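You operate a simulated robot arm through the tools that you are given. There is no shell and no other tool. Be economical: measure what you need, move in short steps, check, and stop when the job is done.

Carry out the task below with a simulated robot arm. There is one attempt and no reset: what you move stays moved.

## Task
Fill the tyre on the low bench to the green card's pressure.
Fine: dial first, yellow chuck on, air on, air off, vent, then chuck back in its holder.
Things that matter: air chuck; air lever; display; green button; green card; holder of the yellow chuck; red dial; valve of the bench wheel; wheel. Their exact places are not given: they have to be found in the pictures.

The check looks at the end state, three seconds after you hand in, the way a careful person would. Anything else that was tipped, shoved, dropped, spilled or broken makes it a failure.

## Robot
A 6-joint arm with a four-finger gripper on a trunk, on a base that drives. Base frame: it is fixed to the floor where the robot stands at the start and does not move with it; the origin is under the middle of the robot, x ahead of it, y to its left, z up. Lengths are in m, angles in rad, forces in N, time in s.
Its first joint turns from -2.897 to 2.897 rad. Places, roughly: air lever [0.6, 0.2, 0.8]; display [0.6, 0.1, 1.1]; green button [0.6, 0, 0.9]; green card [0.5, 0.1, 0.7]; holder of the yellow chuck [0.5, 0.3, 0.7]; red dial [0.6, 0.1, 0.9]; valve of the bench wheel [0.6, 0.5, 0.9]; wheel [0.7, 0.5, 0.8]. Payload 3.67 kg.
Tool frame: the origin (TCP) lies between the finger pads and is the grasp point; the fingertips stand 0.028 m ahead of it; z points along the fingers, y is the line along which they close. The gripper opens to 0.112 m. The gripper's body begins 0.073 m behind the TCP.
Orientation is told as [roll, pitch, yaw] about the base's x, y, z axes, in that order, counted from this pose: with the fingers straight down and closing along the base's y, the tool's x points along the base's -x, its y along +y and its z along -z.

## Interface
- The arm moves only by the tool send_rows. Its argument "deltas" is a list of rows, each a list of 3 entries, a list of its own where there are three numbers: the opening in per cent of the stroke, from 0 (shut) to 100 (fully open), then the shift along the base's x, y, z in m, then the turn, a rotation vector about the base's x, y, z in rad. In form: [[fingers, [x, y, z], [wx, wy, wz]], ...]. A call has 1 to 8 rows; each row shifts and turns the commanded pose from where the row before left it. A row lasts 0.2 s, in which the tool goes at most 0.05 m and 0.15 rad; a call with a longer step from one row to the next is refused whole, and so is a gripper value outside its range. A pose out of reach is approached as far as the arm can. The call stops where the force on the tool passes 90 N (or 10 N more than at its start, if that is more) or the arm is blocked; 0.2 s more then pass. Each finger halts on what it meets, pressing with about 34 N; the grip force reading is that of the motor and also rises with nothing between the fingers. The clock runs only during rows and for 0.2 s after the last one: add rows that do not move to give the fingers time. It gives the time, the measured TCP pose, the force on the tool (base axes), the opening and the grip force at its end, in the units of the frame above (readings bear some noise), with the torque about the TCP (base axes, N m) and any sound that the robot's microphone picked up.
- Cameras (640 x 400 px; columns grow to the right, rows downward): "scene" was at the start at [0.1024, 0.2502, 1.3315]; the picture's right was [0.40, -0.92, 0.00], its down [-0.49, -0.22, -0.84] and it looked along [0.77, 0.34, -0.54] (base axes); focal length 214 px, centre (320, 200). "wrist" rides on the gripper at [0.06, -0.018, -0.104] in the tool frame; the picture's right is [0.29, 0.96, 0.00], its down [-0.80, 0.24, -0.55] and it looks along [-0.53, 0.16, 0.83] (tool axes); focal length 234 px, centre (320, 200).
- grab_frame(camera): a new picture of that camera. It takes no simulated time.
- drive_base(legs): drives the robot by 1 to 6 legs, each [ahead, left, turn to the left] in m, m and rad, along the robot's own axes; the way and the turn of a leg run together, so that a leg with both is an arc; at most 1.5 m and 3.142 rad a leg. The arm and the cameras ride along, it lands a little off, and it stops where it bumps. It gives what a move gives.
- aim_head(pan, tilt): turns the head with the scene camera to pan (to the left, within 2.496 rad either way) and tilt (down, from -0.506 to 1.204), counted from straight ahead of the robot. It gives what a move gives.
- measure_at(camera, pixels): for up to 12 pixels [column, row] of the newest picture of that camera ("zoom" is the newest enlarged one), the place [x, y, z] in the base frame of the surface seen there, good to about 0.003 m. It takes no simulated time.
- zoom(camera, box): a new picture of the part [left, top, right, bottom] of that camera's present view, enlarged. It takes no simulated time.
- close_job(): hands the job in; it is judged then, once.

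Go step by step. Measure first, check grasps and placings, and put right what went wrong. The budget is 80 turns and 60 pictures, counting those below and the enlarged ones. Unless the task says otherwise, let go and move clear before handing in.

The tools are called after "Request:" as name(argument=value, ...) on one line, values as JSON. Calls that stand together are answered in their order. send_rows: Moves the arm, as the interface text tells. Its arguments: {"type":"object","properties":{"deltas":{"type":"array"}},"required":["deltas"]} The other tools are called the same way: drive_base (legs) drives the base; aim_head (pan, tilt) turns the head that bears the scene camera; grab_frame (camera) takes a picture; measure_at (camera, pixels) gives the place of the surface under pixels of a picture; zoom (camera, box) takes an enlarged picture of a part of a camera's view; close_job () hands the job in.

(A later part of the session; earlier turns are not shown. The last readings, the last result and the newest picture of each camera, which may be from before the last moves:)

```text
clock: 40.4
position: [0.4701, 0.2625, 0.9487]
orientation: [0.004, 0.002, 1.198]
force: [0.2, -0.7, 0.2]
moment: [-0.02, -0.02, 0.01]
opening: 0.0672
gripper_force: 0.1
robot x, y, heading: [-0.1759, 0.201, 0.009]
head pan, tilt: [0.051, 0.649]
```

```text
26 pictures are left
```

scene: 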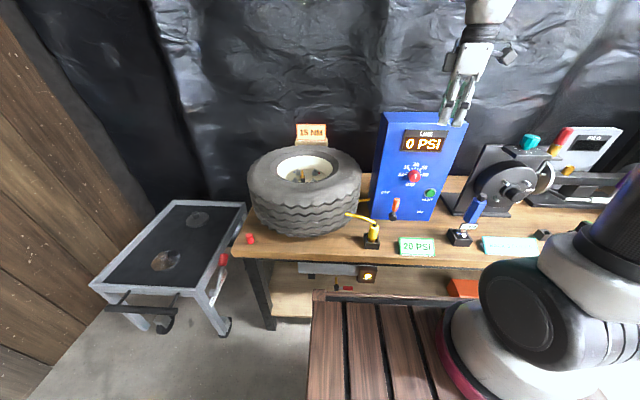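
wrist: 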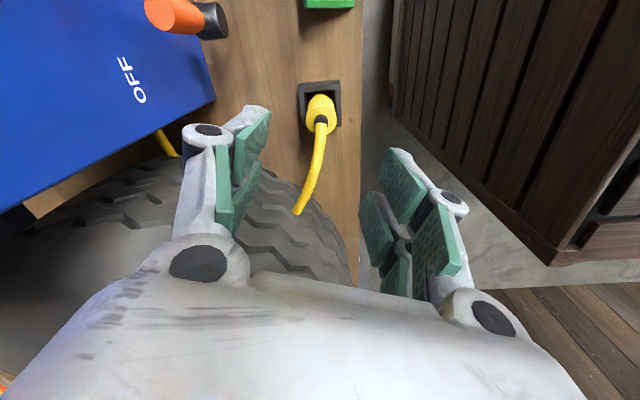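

The chuck at (320,105) is centred between the fingers with the hose passing between them. Check its centre, then descend.

Request:
measure_at(camera="wrist", pixels=[[308, 108], [334, 108], [320, 97], [320, 120], [320, 135], [300, 90], [340, 84], [298, 208]])

Request:
send_rows(deltas=[[60, [-0.001, 0.0015, -0.04], [0, 0, 0]], [60, [0, 0, -0.04], [0, 0, 0]], [60, [0, 0, -0.04], [0, 0, 0]], [60, [0, 0, -0.03], [0, 0, 0]], [60, [0, 0, 0], [0, 0, 0]]])

Request:
grab_frame(camera="wrist")

```text
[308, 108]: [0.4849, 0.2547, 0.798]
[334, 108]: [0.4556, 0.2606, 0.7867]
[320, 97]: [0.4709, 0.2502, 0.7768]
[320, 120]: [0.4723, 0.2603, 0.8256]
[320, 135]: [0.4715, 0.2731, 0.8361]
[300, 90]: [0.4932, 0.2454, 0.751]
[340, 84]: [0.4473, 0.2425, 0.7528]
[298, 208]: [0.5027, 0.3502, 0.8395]
```

```text
clock: 41.6
position: [0.4683, 0.2649, 0.8025]
orientation: [0.005, -0.001, 1.2]
force: [0.0, -0.1, 0.4]
moment: [0.0, -0.02, 0.0]
opening: 0.067
gripper_force: 0.1
robot x, y, heading: [-0.1768, 0.2038, 0.006]
head pan, tilt: [0.051, 0.649]
```

```text
25 pictures are left
```

wrist: 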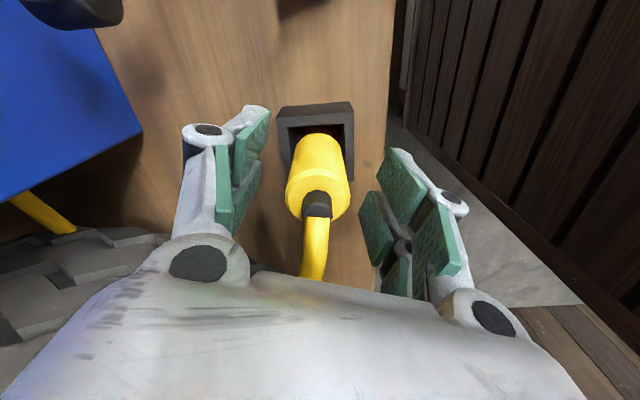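

The chuck sits between the pads. Lower 10 mm and close.

Request:
send_rows(deltas=[[60, [0.002, 0, -0.011], [0, 0, 0]], [60, [0, 0, 0], [0, 0, 0]], [15, [0, 0, 0], [0, 0, 0]], [15, [0, 0, 0], [0, 0, 0]], [15, [0, 0, 0], [0, 0, 0]]])

Request:
send_rows(deltas=[[15, [0, 0, 0.02], [0, 0, 0]], [15, [0, 0, 0.03], [0, 0, 0]], [15, [0, 0, 0.04], [0, 0, 0]], [15, [0, 0, 0.04], [0, 0, 0]], [15, [0, 0, 0.04], [0, 0, 0]], [15, [0, 0, 0.04], [0, 0, 0]], [15, [0, 0, 0], [0, 0, 0]]])

Request:
grab_frame(camera="scene")

Request:
grab_frame(camera="wrist")

```text
clock: 42.8
position: [0.4701, 0.2669, 0.7894]
orientation: [0.005, 0.0, 1.199]
force: [0.8, 0.6, 0.1]
moment: [-0.01, -0.02, -0.02]
opening: 0.0292
gripper_force: 34.1
robot x, y, heading: [-0.1712, 0.2, 0.008]
head pan, tilt: [0.051, 0.649]
```

```text
clock: 44.4
position: [0.4702, 0.2674, 1.0006]
orientation: [0.006, -0.001, 1.199]
force: [0.5, 0.2, -1.3]
moment: [0.01, -0.01, -0.01]
opening: 0.0291
gripper_force: 33.9
robot x, y, heading: [-0.1752, 0.2046, 0.009]
head pan, tilt: [0.051, 0.649]
```

```text
24 pictures are left
```

scene: 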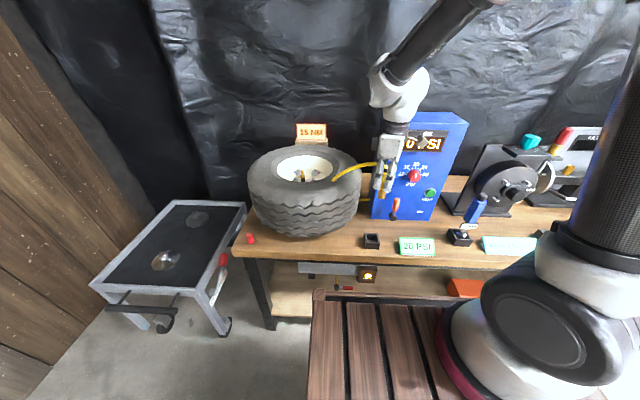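

```text
23 pictures are left
```

wrist: 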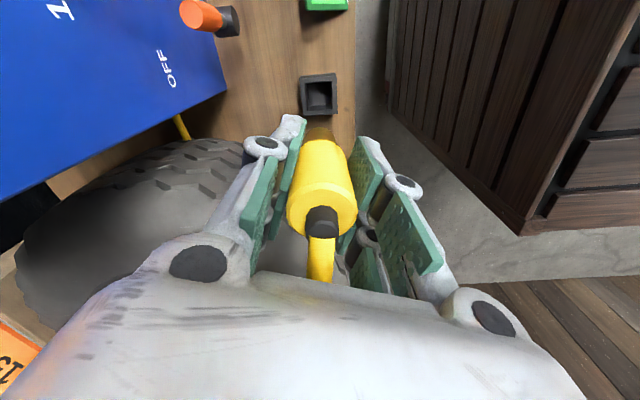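

The chuck is held. Zoom on the held chuck to measure its nozzle relative to the TCP.

Request:
zoom(camera="scene", box=[355, 150, 425, 205])

```text
7.27 times, centred on (390, 178) of scene
```

zoom: 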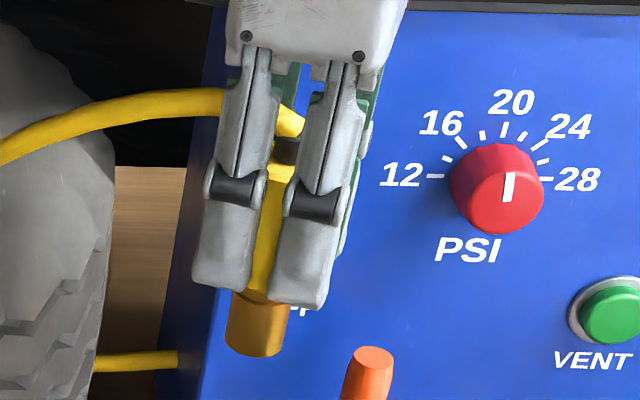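

Request:
measure_at(camera="zoom", pixels=[[256, 320], [256, 350], [232, 320], [283, 320], [268, 270], [258, 300], [280, 180]])

```text
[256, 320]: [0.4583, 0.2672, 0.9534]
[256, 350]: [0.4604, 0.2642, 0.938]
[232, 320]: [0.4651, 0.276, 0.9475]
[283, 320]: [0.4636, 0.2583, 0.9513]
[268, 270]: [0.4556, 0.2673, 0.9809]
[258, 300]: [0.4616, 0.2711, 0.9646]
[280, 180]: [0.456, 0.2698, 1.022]
```

The nozzle axis coincides with the TCP, with its bottom 0.065 m below it. Go up and over the valve.

Request:
send_rows(deltas=[[15, [0, 0, 0.04], [0, 0, 0]], [15, [0, 0, 0.04], [0, 0, 0]], [15, [0.019, 0.042, 0], [0, 0, 0]], [15, [0.019, 0.042, 0], [0, 0, 0]], [15, [0.019, 0.042, 0], [0, 0, 0]], [15, [0.019, 0.042, 0], [0, 0, 0]], [15, [0.019, 0.042, 0], [0, 0, 0]], [15, [0.019, 0.041, 0], [0, 0, 0]]])

Request:
grab_frame(camera="scene")

Request:
zoom(camera="scene", box=[270, 120, 340, 190])

```text
clock: 46.2
position: [0.5845, 0.5178, 1.0787]
orientation: [0.002, -0.002, 1.198]
force: [-0.3, -0.6, 0.0]
moment: [0.07, 0.01, -0.04]
opening: 0.0292
gripper_force: 33.7
robot x, y, heading: [-0.1776, 0.2043, 0.011]
head pan, tilt: [0.051, 0.649]
```

```text
21 pictures are left
```

scene: 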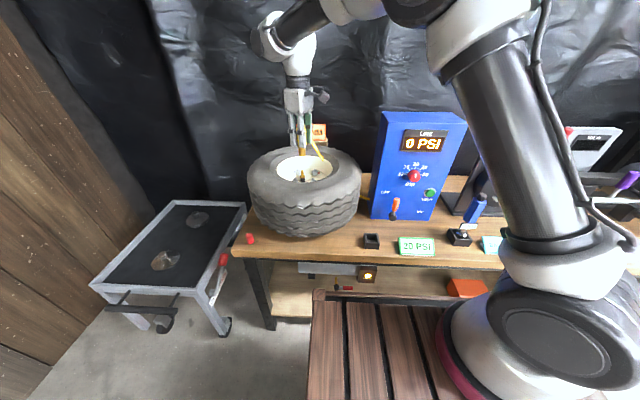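

```text
5.71 times, centred on (305, 155) of scene
```

zoom: 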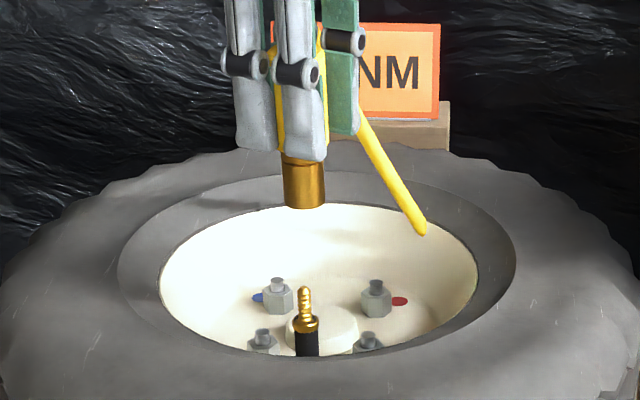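

Nozzle (304,205) is right above the valve (304,290) in the zoom. Compare their coordinates.

Request:
measure_at(camera="zoom", pixels=[[304, 180], [304, 203], [286, 180], [321, 180], [304, 290], [303, 302], [304, 312], [306, 325], [297, 325], [316, 325], [306, 345]])

```text
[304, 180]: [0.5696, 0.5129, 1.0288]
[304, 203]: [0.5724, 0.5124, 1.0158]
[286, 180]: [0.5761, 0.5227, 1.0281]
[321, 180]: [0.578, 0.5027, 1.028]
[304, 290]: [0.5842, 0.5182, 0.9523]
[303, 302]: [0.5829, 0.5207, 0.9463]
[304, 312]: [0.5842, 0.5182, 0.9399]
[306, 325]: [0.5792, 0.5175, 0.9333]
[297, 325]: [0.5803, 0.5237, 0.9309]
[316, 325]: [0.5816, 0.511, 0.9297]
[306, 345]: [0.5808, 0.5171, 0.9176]
```

Nozzle needs about (+0.004, +0.0045). Shift and lower to just above the tip, then recheck.

Request:
send_rows(deltas=[[15, [0.004, 0.0045, -0.02], [0, 0, 0]], [15, [0, 0, -0.025], [0, 0, 0]], [15, [0, 0, 0], [0, 0, 0]]])

Request:
zoom(camera="scene", box=[285, 145, 325, 185])

```text
clock: 47.0
position: [0.5895, 0.5227, 1.0319]
orientation: [0.003, 0.001, 1.199]
force: [-0.3, -0.1, -0.8]
moment: [0.01, -0.05, 0.02]
opening: 0.0289
gripper_force: 34.0
robot x, y, heading: [-0.1762, 0.2051, 0.005]
head pan, tilt: [0.051, 0.649]
```

```text
10.00 times, centred on (305, 165) of scene
```

zoom: 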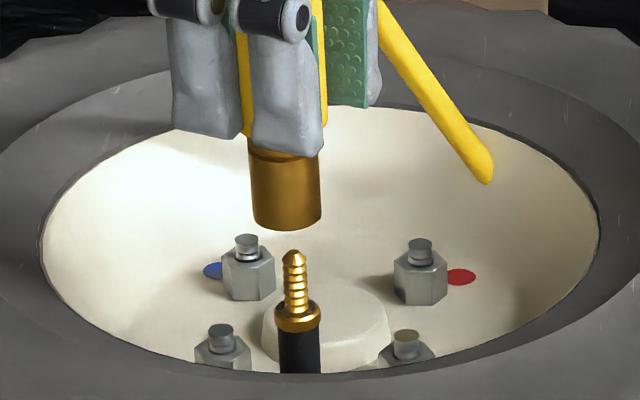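

Request:
measure_at(camera="zoom", pixels=[[286, 190], [286, 222], [255, 190], [318, 190], [295, 255], [295, 268], [297, 290], [297, 318], [280, 318], [318, 318], [286, 205]])

```text
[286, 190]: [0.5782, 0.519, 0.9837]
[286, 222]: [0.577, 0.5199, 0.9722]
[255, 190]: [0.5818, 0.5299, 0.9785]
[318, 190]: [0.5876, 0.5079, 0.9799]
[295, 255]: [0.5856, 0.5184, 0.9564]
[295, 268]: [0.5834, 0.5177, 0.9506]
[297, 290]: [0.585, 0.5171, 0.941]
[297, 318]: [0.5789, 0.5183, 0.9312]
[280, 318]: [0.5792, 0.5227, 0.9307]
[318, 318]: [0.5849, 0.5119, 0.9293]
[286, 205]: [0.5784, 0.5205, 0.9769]
```

Nozzle now ~2 mm too far; correct by (−0.002, −0.0017) and lower onto the valve in small steps.

Request:
send_rows(deltas=[[15, [-0.002, -0.0017, 0], [0, 0, 0]], [15, [0, 0, -0.006], [0, 0, 0]], [15, [0, 0, -0.006], [0, 0, 0]], [15, [0, 0, -0.006], [0, 0, 0]], [15, [0, 0, 0], [0, 0, 0]]])

Request:
zoom(camera="scene", box=[285, 145, 325, 185])

```text
clock: 48.2
position: [0.5865, 0.5201, 1.0156]
orientation: [0.005, 0.0, 1.199]
force: [1.3, 0.7, -1.9]
moment: [-0.01, -0.02, 0.0]
opening: 0.0291
gripper_force: 34.2
robot x, y, heading: [-0.1764, 0.199, 0.004]
head pan, tilt: [0.051, 0.649]
```

```text
10.00 times, centred on (305, 165) of scene
```

zoom: 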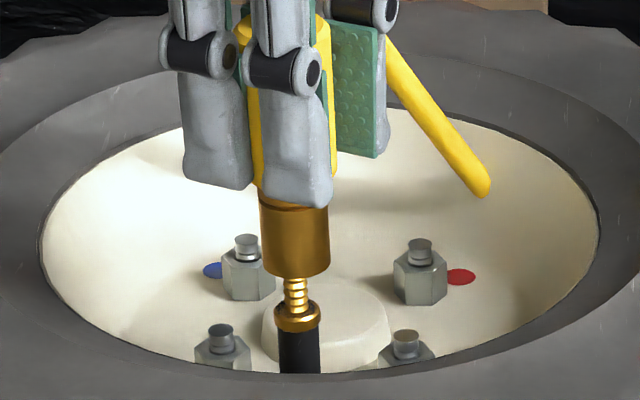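

The nozzle is entering coaxially. Continue down until it seats.

Request:
send_rows(deltas=[[15, [0, 0, -0.005], [0, 0, 0]], [15, [0, 0, -0.005], [0, 0, 0]], [15, [0, 0, -0.004], [0, 0, 0]], [15, [0, 0, -0.003], [0, 0, 0]], [15, [0, 0, 0], [0, 0, 0]]])

Request:
zoom(camera="scene", box=[285, 145, 325, 185])

```text
clock: 49.4
position: [0.5858, 0.5193, 0.9994]
orientation: [0.003, 0.0, 1.199]
force: [-0.6, 2.6, 4.8]
moment: [0.17, 0.05, -0.1]
opening: 0.0288
gripper_force: 34.0
robot x, y, heading: [-0.1742, 0.2025, 0.006]
head pan, tilt: [0.051, 0.649]
```

```text
10.00 times, centred on (305, 165) of scene
```

zoom: 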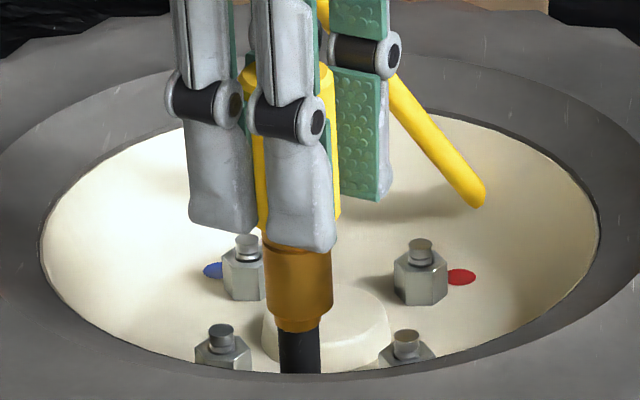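

It covers the collar with slight contact (4.8 N). Press a little more to make sure it latches.

Request:
send_rows(deltas=[[15, [0, 0, -0.002], [0, 0, 0]], [15, [0, 0, -0.002], [0, 0, 0]], [15, [0, 0, -0.002], [0, 0, 0]], [15, [0, 0, 0], [0, 0, 0]]])

```text
clock: 50.4
position: [0.5861, 0.5188, 0.995]
orientation: [0.002, -0.004, 1.2]
force: [-7.7, -1.3, 47.6]
moment: [-0.04, 0.26, -0.16]
opening: 0.0292
gripper_force: 33.7
robot x, y, heading: [-0.1763, 0.2004, 0.008]
head pan, tilt: [0.051, 0.649]
```

Seated firmly (47 N). Relieve, open the fingers and lift clear.

Request:
send_rows(deltas=[[15, [0, 0, 0.003], [0, 0, 0]], [60, [0, 0, 0], [0, 0, 0]], [60, [0, 0, 0], [0, 0, 0]], [60, [0, 0, 0.03], [0, 0, 0]], [60, [0, 0, 0.04], [0, 0, 0]], [60, [0, 0, 0.04], [0, 0, 0]], [60, [0, 0, 0.04], [0, 0, 0]], [60, [0, 0, 0], [0, 0, 0]]])

Request:
grab_frame(camera="scene")

Request:
zoom(camera="scene", box=[275, 130, 335, 190])

```text
clock: 52.2
position: [0.5859, 0.5176, 1.147]
orientation: [0.005, 0.0, 1.199]
force: [0.9, -0.1, -0.1]
moment: [0.0, 0.04, 0.01]
opening: 0.0673
gripper_force: 0.1
robot x, y, heading: [-0.1731, 0.2039, 0.002]
head pan, tilt: [0.051, 0.649]
```

```text
16 pictures are left
```

scene: 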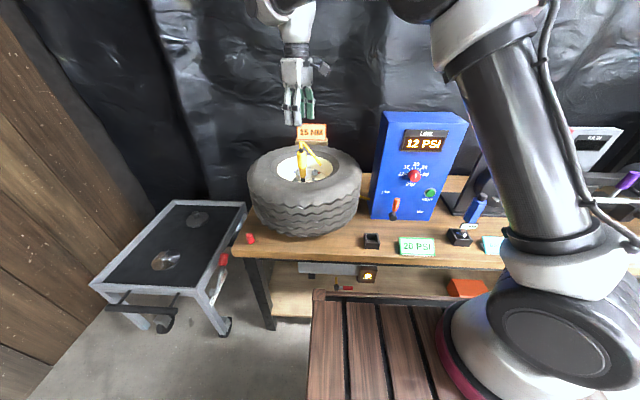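

```text
6.67 times, centred on (305, 160) of scene
```

zoom: 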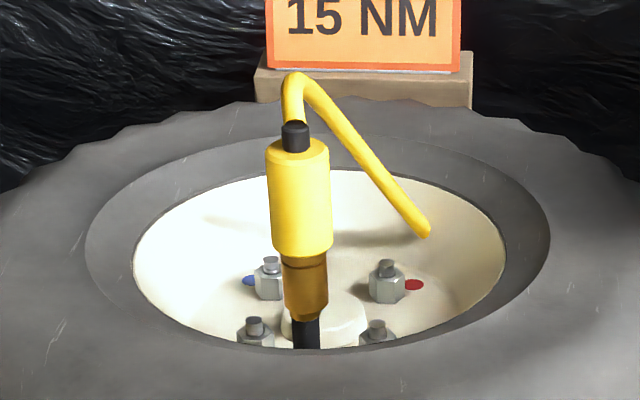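

The chuck stays on and the line now reads 12 PSI (the tyre). Next the lever: retreat, turn the tool to yaw 0, close the fingers and tilt them 0.6 rad towards the panel.

Request:
send_rows(deltas=[[60, [-0.017, -0.033, 0], [0, 0, -0.15]], [60, [-0.017, -0.033, 0], [0, 0, -0.15]], [60, [-0.017, -0.033, 0], [0, 0, -0.15]], [60, [-0.017, -0.033, 0], [0, 0, -0.15]], [30, [-0.017, -0.033, 0], [0, 0, -0.15]], [0, [-0.017, -0.033, 0], [0, 0, -0.15]], [0, [-0.017, -0.033, 0], [0, 0, -0.15]], [0, [-0.017, -0.033, 0], [0, 0, -0.148]]])

Request:
send_rows(deltas=[[0, [0, 0, -0.03], [0, -0.15, 0]], [0, [0, 0, -0.03], [0, -0.15, 0]], [0, [0, 0, -0.03], [0, -0.15, 0]], [0, [0, 0, -0.03], [0, -0.15, 0]], [0, [0, 0, 0], [0, 0, 0]]])

```text
clock: 54.0
position: [0.4513, 0.2583, 1.1444]
orientation: [0.004, -0.001, 0.001]
force: [0.1, 0.2, 0.1]
moment: [-0.01, 0.02, -0.02]
opening: 0.0
gripper_force: 33.7
robot x, y, heading: [-0.1736, 0.2003, 0.0]
head pan, tilt: [0.051, 0.649]
```

```text
clock: 55.2
position: [0.4844, 0.2739, 1.0617]
orientation: [0.002, -0.593, 0.002]
force: [-0.3, -0.7, 0.1]
moment: [0.01, -0.03, 0.04]
opening: 0.0002
gripper_force: 34.1
out of reach, approached as far as the arm can: row 4
robot x, y, heading: [-0.1785, 0.1996, 0.008]
head pan, tilt: [0.051, 0.649]
```

Near a limit at row 4; moving forward should be within reach. I'll go forward, then down in small steps and check readings.

Request:
send_rows(deltas=[[0, [0.025, -0.02, 0], [0, 0, 0]], [0, [0.021, -0.025, -0.02], [0, 0, 0]], [0, [0, 0, -0.03], [0, 0, 0]], [0, [0, 0, -0.03], [0, 0, 0]]])

```text
clock: 56.2
position: [0.5409, 0.2319, 0.9912]
orientation: [0.002, -0.599, -0.001]
force: [0.4, 0.3, 0.4]
moment: [-0.01, -0.04, 0.02]
opening: 0.0
gripper_force: 34.3
out of reach, approached as far as the arm can: row 3
robot x, y, heading: [-0.1761, 0.2005, 0.007]
head pan, tilt: [0.051, 0.649]
```

Marginal reach again; back the base by 0.1 m (valve remains in reach later).

Request:
drive_base(legs=[[-0.1, 0, 0]])

Request:
send_rows(deltas=[[0, [0, -0.01, -0.035], [0, 0, 0]], [0, [0, -0.01, -0.035], [0, 0, 0]], [0, [0.02, 0, -0.035], [0, 0, 0]], [0, [0.03, 0, -0.035], [0, 0, 0]], [0, [0.03, 0, 0], [0, 0, 0]], [0, [0, 0, 0], [0, 0, 0]]])

```text
clock: 57.3
position: [0.4414, 0.2315, 0.9916]
orientation: [0.004, -0.602, 0.002]
force: [0.0, -0.2, -0.4]
moment: [0.01, 0.01, 0.03]
opening: 0.0
gripper_force: 33.4
robot x, y, heading: [-0.2775, 0.2001, 0.009]
head pan, tilt: [0.051, 0.649]
```

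```text
clock: 58.7
position: [0.5186, 0.2537, 0.8559]
orientation: [0.008, -0.602, -0.007]
force: [-0.2, 0.5, 0.2]
moment: [0.01, 0.03, -0.01]
opening: 0.0
gripper_force: 34.5
out of reach, approached as far as the arm can: row 2, 3, 4
robot x, y, heading: [-0.274, 0.202, 0.004]
head pan, tilt: [0.051, 0.649]
```

It drifted sideways again (forearm nearly aligned with the tool). A tilt of 0.35 rad keeps away from that limit and still clears the dial.

Request:
send_rows(deltas=[[0, [0, 0, 0], [0, 0.125, 0]], [0, [0, 0, 0], [0, 0.125, 0]], [0, [0, -0.02, 0], [0, 0, 0]], [0, [0, -0.02, 0], [0, 0, 0]], [0, [0, 0, 0], [0, 0, 0]]])

Request:
grab_frame(camera="scene")

```text
clock: 59.9
position: [0.523, 0.2105, 0.8568]
orientation: [0.006, -0.35, 0.002]
force: [-0.7, 0.0, 0.5]
moment: [0.01, 0.01, 0.0]
opening: 0.0002
gripper_force: 33.8
out of reach, approached as far as the arm can: row 2
robot x, y, heading: [-0.2743, 0.1997, 0.005]
head pan, tilt: [0.051, 0.649]
```

```text
14 pictures are left
```

scene: 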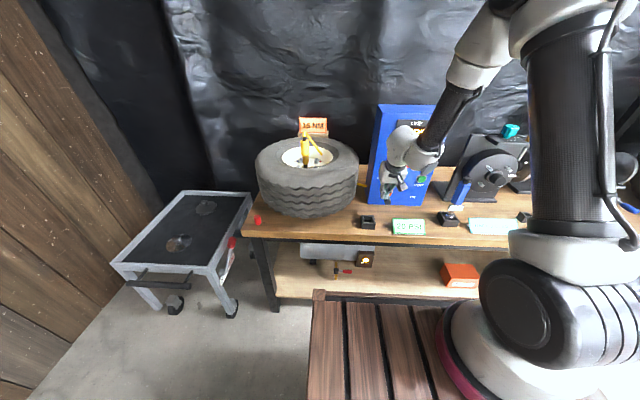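

Now settled at yaw 0, tilt 0.35. Advance the closed fingertips beside the lever (on its +y side) and swing it along the arc towards ON.

Request:
send_rows(deltas=[[0, [0.025, 0, -0.004], [0, 0, 0]], [0, [0.022, 0, -0.004], [0, 0, 0]], [0, [0, -0.01, 0], [0, 0, 0]], [0, [0, -0.012, 0.002], [0, 0, 0]]])

Request:
zoom(camera="scene", box=[360, 120, 440, 220])

```text
clock: 60.9
position: [0.5673, 0.1884, 0.8492]
orientation: [0.003, -0.351, 0.0]
force: [0.6, 1.5, 0.6]
moment: [0.07, -0.03, 0.02]
opening: 0.0
gripper_force: 34.2
robot x, y, heading: [-0.2717, 0.1988, -0.0]
head pan, tilt: [0.051, 0.649]
```

```text
4.00 times, centred on (400, 170) of scene
```

zoom: 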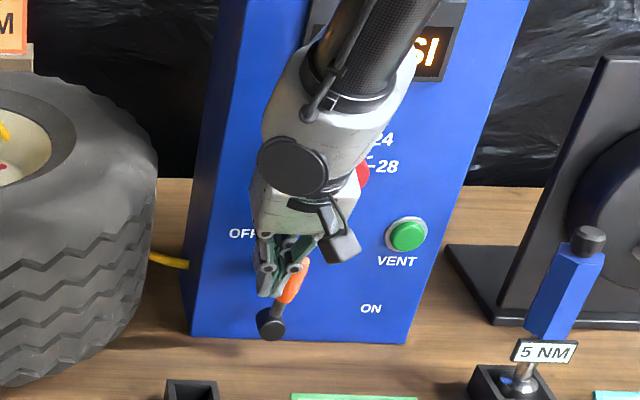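

The lever is swinging clockwise as expected with a low force. Continue along the arc to ON.

Request:
send_rows(deltas=[[0, [0, -0.018, 0.002], [0, 0, 0]], [0, [0, -0.021, -0.001], [0, 0, 0]], [0, [0, -0.019, -0.014], [0, 0, 0]], [0, [0, -0.015, -0.014], [0, 0, 0]], [0, [0, -0.007, -0.009], [0, 0, 0]]])

Request:
grab_frame(camera="wrist")

Request:
zoom(camera="scene", box=[360, 120, 440, 220])

```text
clock: 61.6
position: [0.5682, 0.1621, 0.8509]
orientation: [0.002, -0.361, 0.032]
force: [-19.5, 28.0, 5.9]
moment: [-2.73, -1.99, -0.01]
opening: 0.0002
gripper_force: 34.1
robot x, y, heading: [-0.2692, 0.2033, 0.007]
head pan, tilt: [0.051, 0.649]
stopped in row 3: the force on the tool passed its limit at 119 N (the readings are from after the stop); the commanded pose is now the measured one
```

```text
12 pictures are left
```

wrist: 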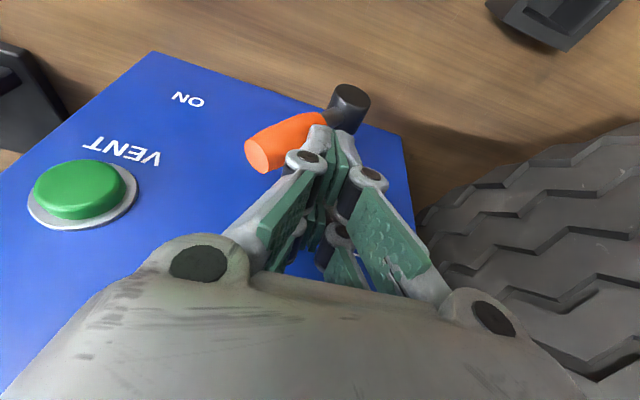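

```text
4.00 times, centred on (400, 170) of scene
```

zoom: 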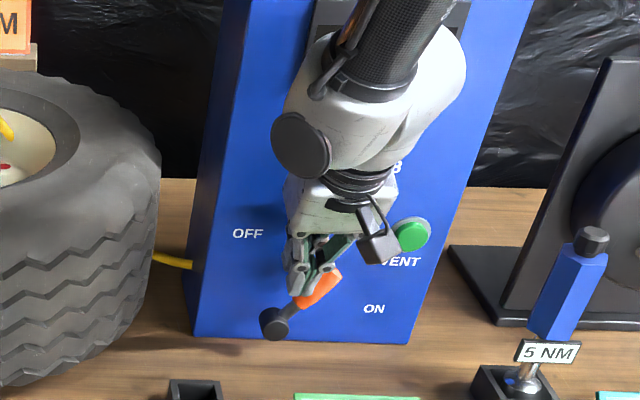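

Force torque places the contact about 0.1 m above the TCP: the gripper's flange touched the dial, not the lever's stop. Retreat and check dial and display.

Request:
send_rows(deltas=[[0, [-0.01, 0.015, 0], [0, 0, -0.03]], [0, [-0.04, 0, 0], [0, 0, 0]], [0, [-0.02, 0.04, 0], [0, 0, 0]], [0, [0, 0.045, 0], [0, 0, 0]], [0, [0, 0.03, 0], [0, 0, 0]], [0, [0, 0, 0], [0, 0, 0]]])

Request:
zoom(camera="scene", box=[370, 110, 440, 210])

```text
clock: 63.0
position: [0.5088, 0.2813, 0.8535]
orientation: [0.006, -0.362, -0.005]
force: [-0.3, 0.3, 0.4]
moment: [0.01, 0.03, -0.04]
opening: 0.0
gripper_force: 34.2
out of reach, approached as far as the arm can: row 1, 2
robot x, y, heading: [-0.2746, 0.2041, 0.007]
head pan, tilt: [0.051, 0.649]
```

```text
4.00 times, centred on (405, 160) of scene
```

zoom: 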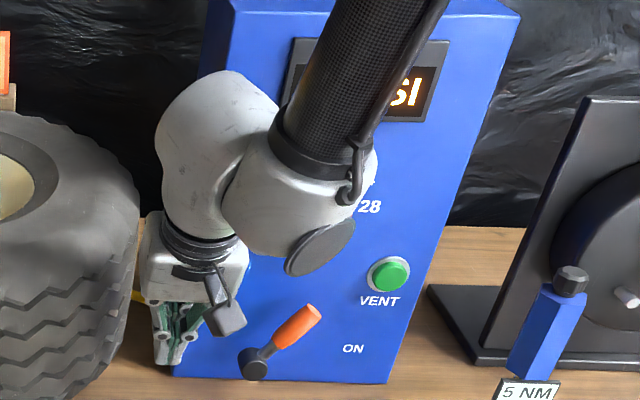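

The lever rests at about 45°. I need to see the dial: bring the wrist camera in front of it at a safe distance.

Request:
send_rows(deltas=[[0, [-0.03, 0, 0.035], [0, 0, 0]], [0, [-0.02, -0.02, 0.035], [0, 0, 0]], [0, [0, -0.03, 0.035], [0, 0, 0]], [0, [0, -0.04, 0.02], [0, 0, 0]], [0, [0, -0.04, 0], [0, 0, 0]], [0, [0, 0, 0], [0, 0, 0]]])

Request:
grab_frame(camera="wrist")

```text
clock: 64.4
position: [0.4586, 0.1493, 0.978]
orientation: [0.006, -0.36, -0.005]
force: [-0.1, -0.2, 0.3]
moment: [0.01, -0.02, -0.01]
opening: 0.0002
gripper_force: 33.5
robot x, y, heading: [-0.2765, 0.2038, 0.006]
head pan, tilt: [0.051, 0.649]
```

```text
9 pictures are left
```

wrist: 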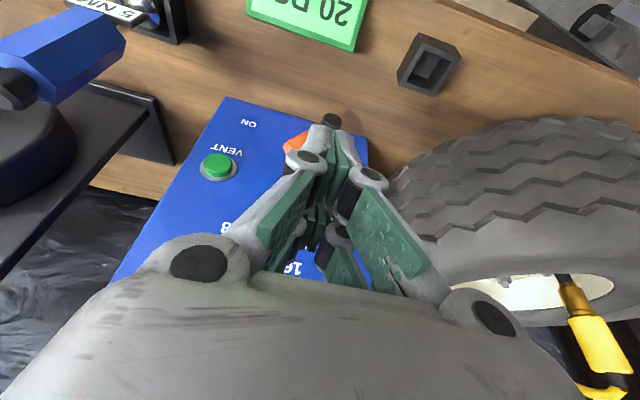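

The fingers hide the dial here; open them and shift a bit, then take one picture.

Request:
send_rows(deltas=[[100, [0, -0.015, 0.02], [0, 0, 0]], [100, [0, -0.015, 0.02], [0, 0, 0]], [100, [0, 0, 0], [0, 0, 0]], [100, [0, 0, 0], [0, 0, 0]]])

Request:
zoom(camera="wrist", box=[200, 80, 440, 290])

```text
clock: 65.4
position: [0.4594, 0.1193, 1.0182]
orientation: [0.004, -0.361, -0.003]
force: [-0.1, -0.4, 0.7]
moment: [-0.02, 0.01, 0.03]
opening: 0.1117
gripper_force: 0.1
robot x, y, heading: [-0.2751, 0.2032, 0.009]
head pan, tilt: [0.051, 0.649]
```

```text
1.90 times, centred on (320, 185) of wrist
```

zoom: 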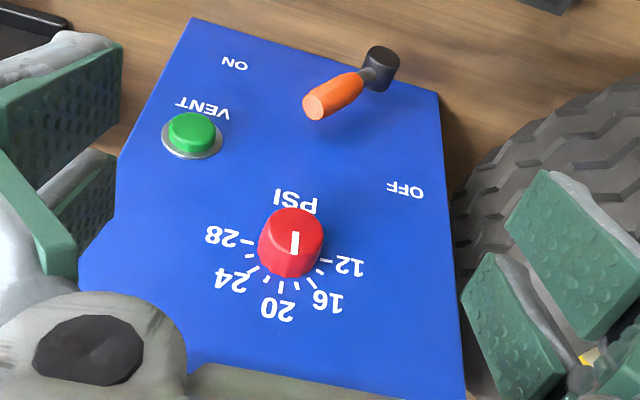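

The dial pointer looks slightly short of 20; I'll measure it (no picture cost).

Request:
measure_at(camera="zoom", pixels=[[293, 233], [294, 240], [294, 247], [295, 255], [327, 262], [248, 243], [280, 287], [298, 286], [265, 235], [320, 235], [292, 212], [264, 280]])

```text
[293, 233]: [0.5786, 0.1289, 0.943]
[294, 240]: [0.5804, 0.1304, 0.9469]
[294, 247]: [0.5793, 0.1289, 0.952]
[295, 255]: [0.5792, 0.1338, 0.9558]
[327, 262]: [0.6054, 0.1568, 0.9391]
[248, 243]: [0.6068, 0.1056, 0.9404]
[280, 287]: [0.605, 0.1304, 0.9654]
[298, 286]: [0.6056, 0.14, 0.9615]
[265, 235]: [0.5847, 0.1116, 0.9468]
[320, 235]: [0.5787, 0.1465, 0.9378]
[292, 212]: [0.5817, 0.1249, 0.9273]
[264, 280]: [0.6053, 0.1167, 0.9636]
```

Pointer ≈19–20; the display will tell once air is on. Measure the lever's present pose.

Request:
measure_at(camera="zoom", pixels=[[317, 105], [335, 92], [355, 80], [370, 72], [383, 60], [335, 112], [190, 128], [213, 135], [192, 150], [400, 70]])

```text
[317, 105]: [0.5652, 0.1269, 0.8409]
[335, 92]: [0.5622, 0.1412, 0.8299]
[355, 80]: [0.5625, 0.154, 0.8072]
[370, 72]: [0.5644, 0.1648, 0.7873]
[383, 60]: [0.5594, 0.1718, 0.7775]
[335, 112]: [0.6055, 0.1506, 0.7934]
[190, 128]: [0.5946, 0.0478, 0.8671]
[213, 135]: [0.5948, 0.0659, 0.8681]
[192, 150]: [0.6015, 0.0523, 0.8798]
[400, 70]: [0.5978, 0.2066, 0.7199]
```

Lever axis is now ~34° from vertical, hub (0.172, 0.772). Retry with the TCP 16 mm further from the panel so that the flange clears the dial.

Request:
send_rows(deltas=[[50, [0, 0.0175, -0.039], [0, 0, 0]], [0, [0, 0.0175, -0.039], [0, 0, 0]], [0, [0, 0.0175, -0.039], [0, 0, 0]], [0, [0, 0.018, -0.039], [0, 0, 0]], [0, [0.031, 0, 0], [0, 0, 0]], [0, [0.031, 0, 0], [0, 0, 0]], [0, [0.03, 0, 0], [0, 0, 0]]])

```text
clock: 67.0
position: [0.5726, 0.183, 0.9094]
orientation: [0.003, -0.355, -0.003]
force: [-31.8, 2.3, 8.4]
moment: [0.0, 0.26, 0.1]
opening: 0.0001
gripper_force: 35.8
out of reach, approached as far as the arm can: row 3, 4, 5
robot x, y, heading: [-0.2729, 0.2036, 0.01]
head pan, tilt: [0.051, 0.649]
```

It drifted again near the wrist limit and the tips lightly touched the panel (32 N). Back off and move the base farther back, where this tilt is well inside the arm's range.

Request:
send_rows(deltas=[[0, [-0.03, 0, 0], [0, 0, 0]], [0, [-0.03, 0, 0], [0, 0, 0]]])

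Request:
drive_base(legs=[[-0.13, 0, 0]])

Request:
send_rows(deltas=[[0, [0.03, 0.005, -0.02], [0, 0, 0]], [0, [0.03, 0.005, -0.02], [0, 0, 0]], [0, [0.03, 0, 0], [0, 0, 0]]])

```text
clock: 67.6
position: [0.5168, 0.1818, 0.911]
orientation: [0.003, -0.362, -0.003]
force: [-0.1, 0.3, 0.3]
moment: [0.0, 0.01, -0.01]
opening: 0.0
gripper_force: 35.6
robot x, y, heading: [-0.2747, 0.2013, 0.006]
head pan, tilt: [0.051, 0.649]
```

```text
clock: 68.8
position: [0.3873, 0.1808, 0.911]
orientation: [0.006, -0.361, -0.004]
force: [-0.1, 0.2, -0.7]
moment: [0.01, -0.01, 0.0]
opening: 0.0001
gripper_force: 35.6
robot x, y, heading: [-0.4024, 0.2022, 0.007]
head pan, tilt: [0.051, 0.649]
```

```text
clock: 69.7
position: [0.4776, 0.1942, 0.8697]
orientation: [0.005, -0.361, -0.005]
force: [0.1, 0.5, 0.3]
moment: [0.01, 0.01, -0.02]
opening: 0.0
gripper_force: 35.6
robot x, y, heading: [-0.4035, 0.2017, 0.008]
head pan, tilt: [0.051, 0.649]
```

Clean motion now. Tilt a little more (to 0.56) for extra dial clearance and move beside the lever.

Request:
send_rows(deltas=[[0, [0, 0, 0], [0, -0.1, 0]], [0, [0, 0, 0], [0, -0.1, 0]], [0, [0.03, -0.003, -0.004], [0, 0, 0]], [0, [0.03, -0.004, -0.004], [0, 0, 0]], [0, [0.022, 0, -0.003], [0, 0, 0]]])

```text
clock: 70.8
position: [0.5716, 0.177, 0.8677]
orientation: [-0.024, -0.423, -0.007]
force: [-34.7, 2.5, 9.4]
moment: [0.07, 0.11, 0.13]
opening: 0.0001
gripper_force: 35.5
out of reach, approached as far as the arm can: row 1, 2
robot x, y, heading: [-0.4066, 0.1993, 0.008]
head pan, tilt: [0.051, 0.649]
```

The tilt saturates near 0.42 and the tips touch the panel at x=0.572. Pull back to x≈0.553 and square up before pushing.

Request:
send_rows(deltas=[[0, [-0.018, 0, 0], [0, 0, 0]], [0, [0, 0.008, 0], [0.024, 0.03, 0]], [0, [0, 0, -0.006], [0, 0, 0]]])

```text
clock: 71.7
position: [0.5547, 0.1833, 0.8633]
orientation: [0.006, -0.398, -0.019]
force: [-0.5, -0.3, 0.1]
moment: [0.01, 0.0, 0.02]
opening: 0.0
gripper_force: 35.3
robot x, y, heading: [-0.4034, 0.2015, 0.011]
head pan, tilt: [0.051, 0.649]
```

In place with no contact. Push along the arc, first half.

Request:
send_rows(deltas=[[0, [0, -0.012, -0.007], [0, 0, 0]], [0, [0, -0.011, -0.006], [0, 0, 0]], [0, [0, -0.01, -0.004], [0, 0, 0]], [0, [0, -0.01, -0.004], [0, 0, 0]]])

```text
clock: 72.7
position: [0.5535, 0.1401, 0.8402]
orientation: [0.005, -0.398, -0.016]
force: [-0.5, 0.3, 0.2]
moment: [0.03, 0.0, 0.01]
opening: 0.0001
gripper_force: 36.0
robot x, y, heading: [-0.4016, 0.2004, 0.011]
head pan, tilt: [0.051, 0.649]
```

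Request:
send_rows(deltas=[[0, [0, -0.01, -0.008], [0, 0, 0]], [0, [0, -0.008, -0.009], [0, 0, 0]], [0, [0, -0.006, -0.008], [0, 0, 0]], [0, [0, -0.004, -0.008], [0, 0, 0]], [0, [0, 0, 0], [0, 0, 0]]])

Request:
grab_frame(camera="wrist")

```text
clock: 73.5
position: [0.5552, 0.1242, 0.8238]
orientation: [0.006, -0.412, -0.008]
force: [-38.9, 11.1, 49.2]
moment: [-0.15, 0.1, -0.15]
opening: 0.0
gripper_force: 35.3
robot x, y, heading: [-0.4031, 0.2025, 0.006]
head pan, tilt: [0.051, 0.649]
stopped in row 4: the force on the tool passed its limit at 104 N (the readings are from after the stop); the commanded pose is now the measured one
```

```text
7 pictures are left
```

wrist: 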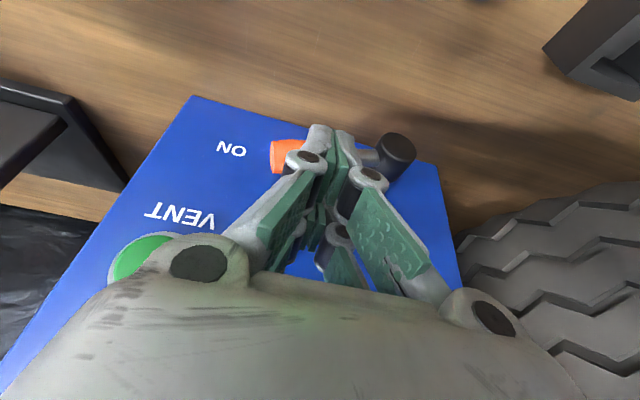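

The lever is horizontal at ON against its stop. Retreat backwards and to the right so the scene camera can see the display.

Request:
send_rows(deltas=[[0, [-0.01, 0, 0.015], [0, 0, 0]], [0, [-0.045, 0, 0.01], [0, 0, 0]], [0, [-0.045, 0, 0.02], [0, 0, 0]], [0, [0, -0.02, 0.04], [0, 0, 0]], [0, [0, -0.03, 0.035], [0, 0, 0]], [0, [0, -0.04, 0.025], [0, 0, 0]], [0, [0, -0.045, 0.0], [0, 0, 0]], [0, [0, -0.045, 0.0], [0, 0, 0]]])

Request:
zoom(camera="scene", box=[360, 90, 440, 200])

```text
clock: 75.3
position: [0.4608, -0.0608, 0.9657]
orientation: [0.006, -0.408, -0.01]
force: [-0.6, 1.4, 0.5]
moment: [-0.05, -0.03, -0.06]
opening: 0.0003
gripper_force: 35.9
robot x, y, heading: [-0.4056, 0.2028, 0.015]
head pan, tilt: [0.051, 0.649]
```

```text
3.64 times, centred on (400, 145) of scene
```

zoom: 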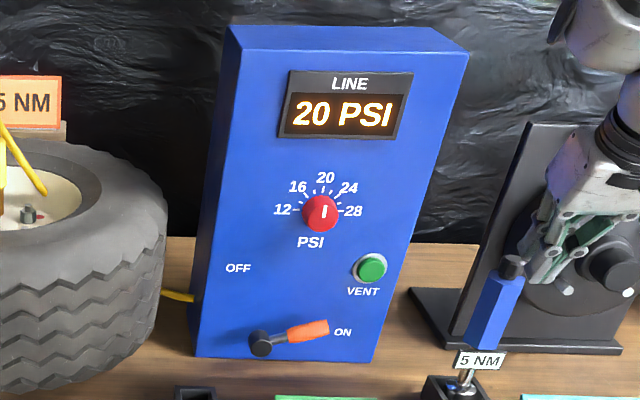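

The display shows 20 PSI with air on, dial and lever right. I'll wait for the tyre to fill while staging for switching off, going to the −y end of the lever.

Request:
send_rows(deltas=[[0, [0, 0.04, 0], [0, 0, 0]], [0, [0, 0.04, 0], [0, 0, 0]], [0, [0, 0.033, -0.02], [0, 0, 0]], [0, [0.02, 0, -0.04], [0, 0, 0]], [0, [0.02, 0, -0.04], [0, 0, 0]], [0, [0, 0, 0], [0, 0, 0]], [0, [0, 0, 0], [0, 0, 0]], [0, [0, 0, 0], [0, 0, 0]]])

Request:
send_rows(deltas=[[0, [0, 0, 0], [0, 0, 0]], [0, [0, 0, 0], [0, 0, 0]], [0, [0, 0, 0], [0, 0, 0]], [0, [0, 0, 0], [0, 0, 0]], [0, [0, 0, 0], [0, 0, 0]], [0, [0, 0, 0], [0, 0, 0]], [0, [0, 0, 0], [0, 0, 0]], [0, [0, 0, 0], [0, 0, 0]]])

Request:
measure_at(camera="zoom", pixels=[[327, 323], [326, 335], [310, 330], [262, 343], [292, 332], [320, 333]])

```text
clock: 77.2
position: [0.4957, 0.0528, 0.8661]
orientation: [0.004, -0.405, -0.009]
force: [-0.1, -0.3, 0.8]
moment: [-0.02, 0.04, 0.01]
opening: 0.0
gripper_force: 35.8
robot x, y, heading: [-0.4024, 0.2019, 0.008]
head pan, tilt: [0.051, 0.649]
```

```text
clock: 79.0
position: [0.4966, 0.0538, 0.8659]
orientation: [0.005, -0.405, -0.01]
force: [1.1, -0.7, -0.7]
moment: [-0.03, -0.02, 0.01]
opening: 0.0001
gripper_force: 35.2
robot x, y, heading: [-0.4033, 0.2028, 0.015]
head pan, tilt: [0.051, 0.649]
```

```text
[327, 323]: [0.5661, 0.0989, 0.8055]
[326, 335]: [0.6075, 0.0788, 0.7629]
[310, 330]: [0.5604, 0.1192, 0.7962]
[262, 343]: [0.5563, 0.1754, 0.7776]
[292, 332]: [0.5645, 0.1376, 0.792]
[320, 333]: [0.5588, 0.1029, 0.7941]
```

Lever end is at (y 0.097, z 0.80). Move the finger in beyond its end.

Request:
send_rows(deltas=[[0, [0.02, 0.003, -0.018], [0, 0, 0]], [0, [0.02, 0.003, -0.018], [0, 0, 0]], [0, [0.018, 0.003, -0.018], [0, 0, 0]], [0, [0, 0, 0], [0, 0, 0]]])

```text
clock: 80.0
position: [0.5564, 0.0645, 0.8115]
orientation: [0.004, -0.409, -0.009]
force: [-0.4, -0.6, 0.0]
moment: [0.0, -0.03, 0.01]
opening: 0.0
gripper_force: 35.9
robot x, y, heading: [-0.3998, 0.2031, 0.007]
head pan, tilt: [0.051, 0.649]
```

Clear and in position. Push +y while rising.

Request:
send_rows(deltas=[[0, [0, 0.012, 0], [0, 0, 0]], [0, [0, 0.01, 0.003], [0, 0, 0]], [0, [0, 0.008, 0.007], [0, 0, 0]], [0, [0, 0.008, 0.008], [0, 0, 0]], [0, [0, 0.009, 0.008], [0, 0, 0]]])

```text
clock: 81.1
position: [0.5557, 0.0964, 0.8373]
orientation: [0.004, -0.412, -0.022]
force: [-12.5, -18.6, 11.9]
moment: [-0.21, 0.05, -0.15]
opening: 0.0001
gripper_force: 35.7
robot x, y, heading: [-0.4027, 0.2038, 0.011]
head pan, tilt: [0.051, 0.649]
stopped in row 5: the force on the tool passed its limit at 94 N (the readings are from after the stop); the commanded pose is now the measured one
```

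Readings suggest the lever rose to ~35° and then jammed by friction because I pushed too much sideways. Follow the true tangent: more upward first.

Request:
send_rows(deltas=[[0, [0, 0.002, 0.008], [0, 0, 0.01]], [0, [0, 0.006, 0.008], [0, 0, 0]], [0, [0, 0.008, 0.007], [0, 0, 0]], [0, [0, 0.009, 0.006], [0, 0, 0]], [0, [0, 0.01, 0.004], [0, 0, 0]]])

Request:
grab_frame(camera="wrist")

```text
clock: 82.3
position: [0.5586, 0.1336, 0.8727]
orientation: [0.006, -0.414, -0.01]
force: [0.7, 0.1, -0.3]
moment: [-0.02, -0.01, -0.03]
opening: 0.0
gripper_force: 35.7
robot x, y, heading: [-0.4012, 0.2008, 0.012]
head pan, tilt: [0.051, 0.649]
```

```text
5 pictures are left
```

wrist: 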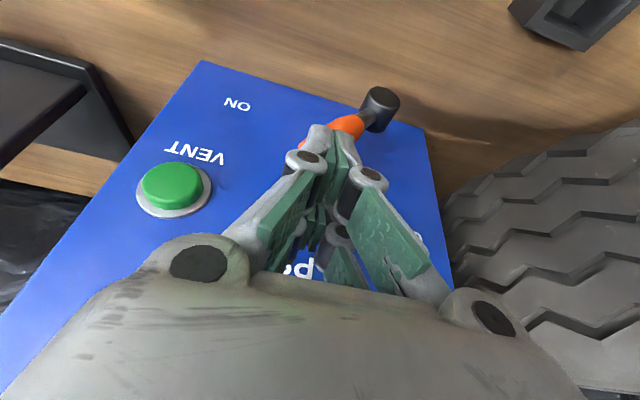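

The finger slipped over the handle: orange is visible on both sides of it ((345,125) and (302,146)). Measure the lever.

Request:
measure_at(camera="wrist", pixels=[[350, 122], [340, 128], [303, 146], [301, 149], [365, 118], [380, 98], [335, 122], [170, 185], [190, 175], [356, 128]])

```text
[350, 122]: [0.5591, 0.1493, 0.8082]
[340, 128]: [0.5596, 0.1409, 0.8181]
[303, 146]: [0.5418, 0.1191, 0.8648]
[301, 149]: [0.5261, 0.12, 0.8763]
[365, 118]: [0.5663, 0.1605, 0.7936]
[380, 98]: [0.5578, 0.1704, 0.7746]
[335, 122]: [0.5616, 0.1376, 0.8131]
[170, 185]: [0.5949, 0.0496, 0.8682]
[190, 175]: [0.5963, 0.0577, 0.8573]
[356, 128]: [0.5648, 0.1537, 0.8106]
```

Lever is at 34° from vertical (hub 0.170, 0.775; end ≈0.124, 0.843). Reposition the finger lower on its −y side so that the tip overlaps the handle well.

Request:
send_rows(deltas=[[0, [0, 0, 0.012], [0, 0, 0]], [0, [0, -0.025, 0], [0, 0, 0]], [0, [0, -0.02, 0], [0, 0, 0]], [0, [0.001, 0, -0.02], [0, 0, 0]], [0, [0.001, 0, -0.018], [0, 0, 0]], [0, [0, 0, 0], [0, 0, 0]]])

```text
clock: 83.7
position: [0.5599, 0.09, 0.8442]
orientation: [0.002, -0.415, -0.01]
force: [-0.7, -0.4, -0.4]
moment: [0.01, 0.01, 0.02]
opening: 0.0001
gripper_force: 35.4
robot x, y, heading: [-0.4029, 0.2018, 0.012]
head pan, tilt: [0.051, 0.649]
```

Request:
send_rows(deltas=[[0, [0, 0.012, 0], [0, 0, 0]], [0, [0, 0.008, 0.004], [0, 0, 0]], [0, [0, 0.009, 0.005], [0, 0, 0]], [0, [0, 0.01, 0.005], [0, 0, 0]], [0, [0, 0.01, 0.003], [0, 0, 0]], [0, [0, 0.01, 0.001], [0, 0, 0]]])

```text
clock: 85.1
position: [0.558, 0.1498, 0.8633]
orientation: [0.006, -0.412, -0.006]
force: [0.4, 0.8, -1.4]
moment: [0.0, 0.03, -0.01]
opening: 0.0
gripper_force: 35.7
robot x, y, heading: [-0.4061, 0.2014, 0.012]
head pan, tilt: [0.051, 0.649]
```

Smooth motion; nudge a little further to feel the OFF stop.

Request:
send_rows(deltas=[[0, [0, 0.004, 0], [0, 0, 0]], [0, [0, 0.004, 0], [0, 0, 0]], [0, [0, 0.003, 0], [0, 0, 0]]])

```text
clock: 85.9
position: [0.557, 0.1542, 0.8624]
orientation: [0.007, -0.411, -0.014]
force: [-1.4, -52.5, -1.8]
moment: [-0.9, 0.03, -0.69]
opening: 0.0001
gripper_force: 36.0
robot x, y, heading: [-0.4055, 0.2015, 0.009]
head pan, tilt: [0.051, 0.649]
```

The stop is felt (52 N at the finger): lever is at OFF. Now back off and line up with the VENT button at (0.595, 0.049, 0.868).

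Request:
send_rows(deltas=[[0, [0, -0.012, 0], [0, 0, 0]], [0, [-0.04, -0.01, 0.01], [0, 0, 0]], [0, [0, -0.03, 0.011], [0, 0, 0]], [0, [0, -0.03, 0.01], [0, 0, 0]], [0, [0, -0.023, 0], [0, 0, 0]], [0, [0.02, 0, 0], [0, 0, 0]], [0, [0, 0, 0], [0, 0, 0]]])

```text
clock: 87.5
position: [0.5379, 0.0546, 0.8949]
orientation: [0.004, -0.414, -0.009]
force: [0.6, -1.0, -0.1]
moment: [-0.01, 0.0, -0.04]
opening: 0.0
gripper_force: 36.2
robot x, y, heading: [-0.4005, 0.2018, 0.004]
head pan, tilt: [0.051, 0.649]
```

Aligned within 5 mm. Press in steps, hold, and release.

Request:
send_rows(deltas=[[0, [0.015, -0.005, 0], [0, 0, 0]], [0, [0.008, 0, 0], [0, 0, 0]], [0, [0.006, 0, 0], [0, 0, 0]], [0, [0.004, 0, 0], [0, 0, 0]], [0, [0, 0, 0], [0, 0, 0]], [0, [0, 0, 0], [0, 0, 0]], [0, [0, 0, 0], [0, 0, 0]]])

```text
clock: 89.1
position: [0.571, 0.0493, 0.8944]
orientation: [0.003, -0.414, -0.008]
force: [-2.4, -0.6, 4.6]
moment: [-0.02, -0.06, 0.0]
opening: 0.006
gripper_force: 35.4
robot x, y, heading: [-0.4001, 0.2004, 0.008]
head pan, tilt: [0.051, 0.649]
heard: click
```

A click was heard. Hold a moment more, back away and check the panel from the scene camera.

Request:
send_rows(deltas=[[0, [0, 0, 0], [0, 0, 0]], [0, [0, 0, 0], [0, 0, 0]], [0, [-0.04, 0, 0], [0, 0, 0]], [0, [-0.04, 0, 0.02], [0, 0, 0]], [0, [-0.02, -0.02, 0.03], [0, 0, 0]], [0, [0, -0.04, 0.02], [0, 0, 0]], [0, [0, -0.045, 0], [0, 0, 0]], [0, [0, -0.02, 0], [0, 0, 0]]])

Request:
zoom(camera="scene", box=[290, 90, 440, 210])

```text
clock: 90.9
position: [0.4708, -0.0731, 0.9636]
orientation: [0.005, -0.415, -0.008]
force: [-0.2, 0.3, -0.4]
moment: [-0.01, 0.01, -0.01]
opening: 0.0
gripper_force: 35.9
robot x, y, heading: [-0.4044, 0.1982, 0.009]
head pan, tilt: [0.051, 0.649]
```

```text
3.33 times, centred on (365, 150) of scene
```

zoom: 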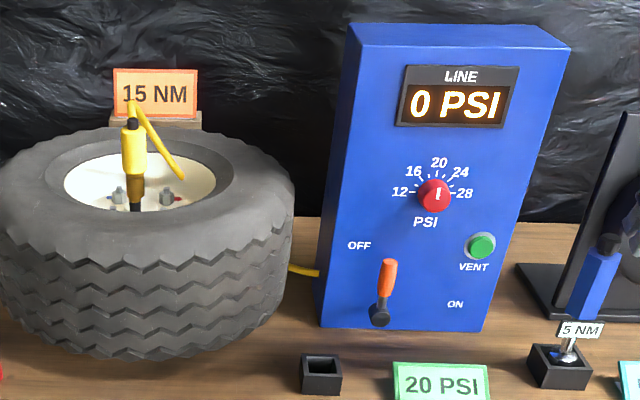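

Lever OFF, line 0 PSI, chuck still on the valve. Now retract, bring the tool straight down with yaw 1.2, and drive forward again.

Request:
send_rows(deltas=[[0, [-0.0275, 0.024, 0.024], [0, 0.052, 0]], [0, [-0.0275, 0.024, 0.024], [0, 0.052, 0]], [0, [-0.0275, 0.024, 0.024], [0, 0.052, 0]], [0, [-0.0275, 0.024, 0.024], [0, 0.052, 0]], [0, [-0.0275, 0.024, 0.024], [0, 0.052, 0]], [0, [-0.0275, 0.024, 0.024], [0, 0.052, 0]], [0, [-0.0275, 0.024, 0.024], [0, 0.052, 0]], [0, [-0.0275, 0.024, 0.024], [0, 0.051, 0]]])

Request:
send_rows(deltas=[[60, [0, 0, 0], [0, 0, 0.15]], [60, [0, 0, 0], [0, 0, 0.15]], [60, [0, 0, 0], [0, 0, 0.15]], [60, [0, 0, 0], [0, 0, 0.15]], [60, [0, 0, 0], [0, 0, 0.15]], [60, [0, 0, 0], [0, 0, 0.15]], [60, [0, 0, 0], [0, 0, 0.15]], [60, [0, 0, 0], [0, 0, 0.15]]])

```text
clock: 92.7
position: [0.2498, 0.1186, 1.1591]
orientation: [0.0, 0.002, -0.007]
force: [1.2, 0.7, -1.4]
moment: [0.0, 0.08, 0.01]
opening: 0.0
gripper_force: 35.9
robot x, y, heading: [-0.4045, 0.2016, 0.003]
head pan, tilt: [0.051, 0.649]
```

```text
clock: 94.5
position: [0.2518, 0.1172, 1.1548]
orientation: [0.004, 0.001, 1.193]
force: [0.0, 0.1, -0.6]
moment: [0.0, 0.01, 0.0]
opening: 0.0673
gripper_force: 0.0
robot x, y, heading: [-0.4083, 0.201, 0.003]
head pan, tilt: [0.051, 0.649]
```

Drive forward and travel to above the chuck.

Request:
drive_base(legs=[[0.232, 0, 0]])

Request:
send_rows(deltas=[[60, [0, 0.03, 0.035], [0, 0, 0]], [60, [0.01, 0.04, 0], [0, 0, 0]], [60, [0.01, 0.04, 0], [0, 0, 0]], [60, [0.01, 0.04, 0], [0, 0, 0]], [60, [0.015, 0.045, 0], [0, 0, 0]], [60, [0.015, 0.045, 0], [0, 0, 0]], [60, [0.015, 0.045, 0], [0, 0, 0]], [60, [0.015, 0.045, 0], [0, 0, 0]]])

```text
clock: 96.3
position: [0.486, 0.1143, 1.1559]
orientation: [0.001, 0.001, 1.187]
force: [0.7, -0.3, 0.4]
moment: [-0.01, 0.02, 0.0]
opening: 0.0673
gripper_force: 0.0
robot x, y, heading: [-0.1666, 0.2002, 0.002]
head pan, tilt: [0.051, 0.649]
```

```text
clock: 98.1
position: [0.5781, 0.4461, 1.1895]
orientation: [0.001, 0.0, 1.188]
force: [-0.2, -0.1, 0.5]
moment: [0.04, -0.04, 0.02]
opening: 0.0671
gripper_force: 0.0
robot x, y, heading: [-0.1722, 0.2032, 0.004]
head pan, tilt: [0.051, 0.649]
```

Position above the valve and descend to the former grasp height in steps.

Request:
send_rows(deltas=[[60, [0.005, 0.037, 0], [0, 0, 0.012]], [60, [0.003, 0.036, 0], [0, 0, 0]], [60, [0, 0, -0.04], [0, 0, 0]], [60, [0, 0, -0.04], [0, 0, 0]], [60, [0, 0, -0.03], [0, 0, 0]], [60, [0, 0, 0], [0, 0, 0]]])

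Request:
grab_frame(camera="wrist")

```text
clock: 99.5
position: [0.5837, 0.5183, 1.0819]
orientation: [0.003, 0.002, 1.2]
force: [0.0, 0.6, -0.7]
moment: [0.0, -0.03, 0.0]
opening: 0.0673
gripper_force: 0.1
robot x, y, heading: [-0.1687, 0.2014, 0.003]
head pan, tilt: [0.051, 0.649]
```

```text
3 pictures are left
```

wrist: 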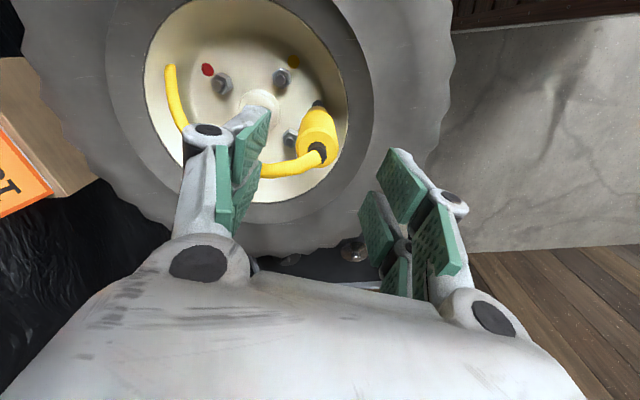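

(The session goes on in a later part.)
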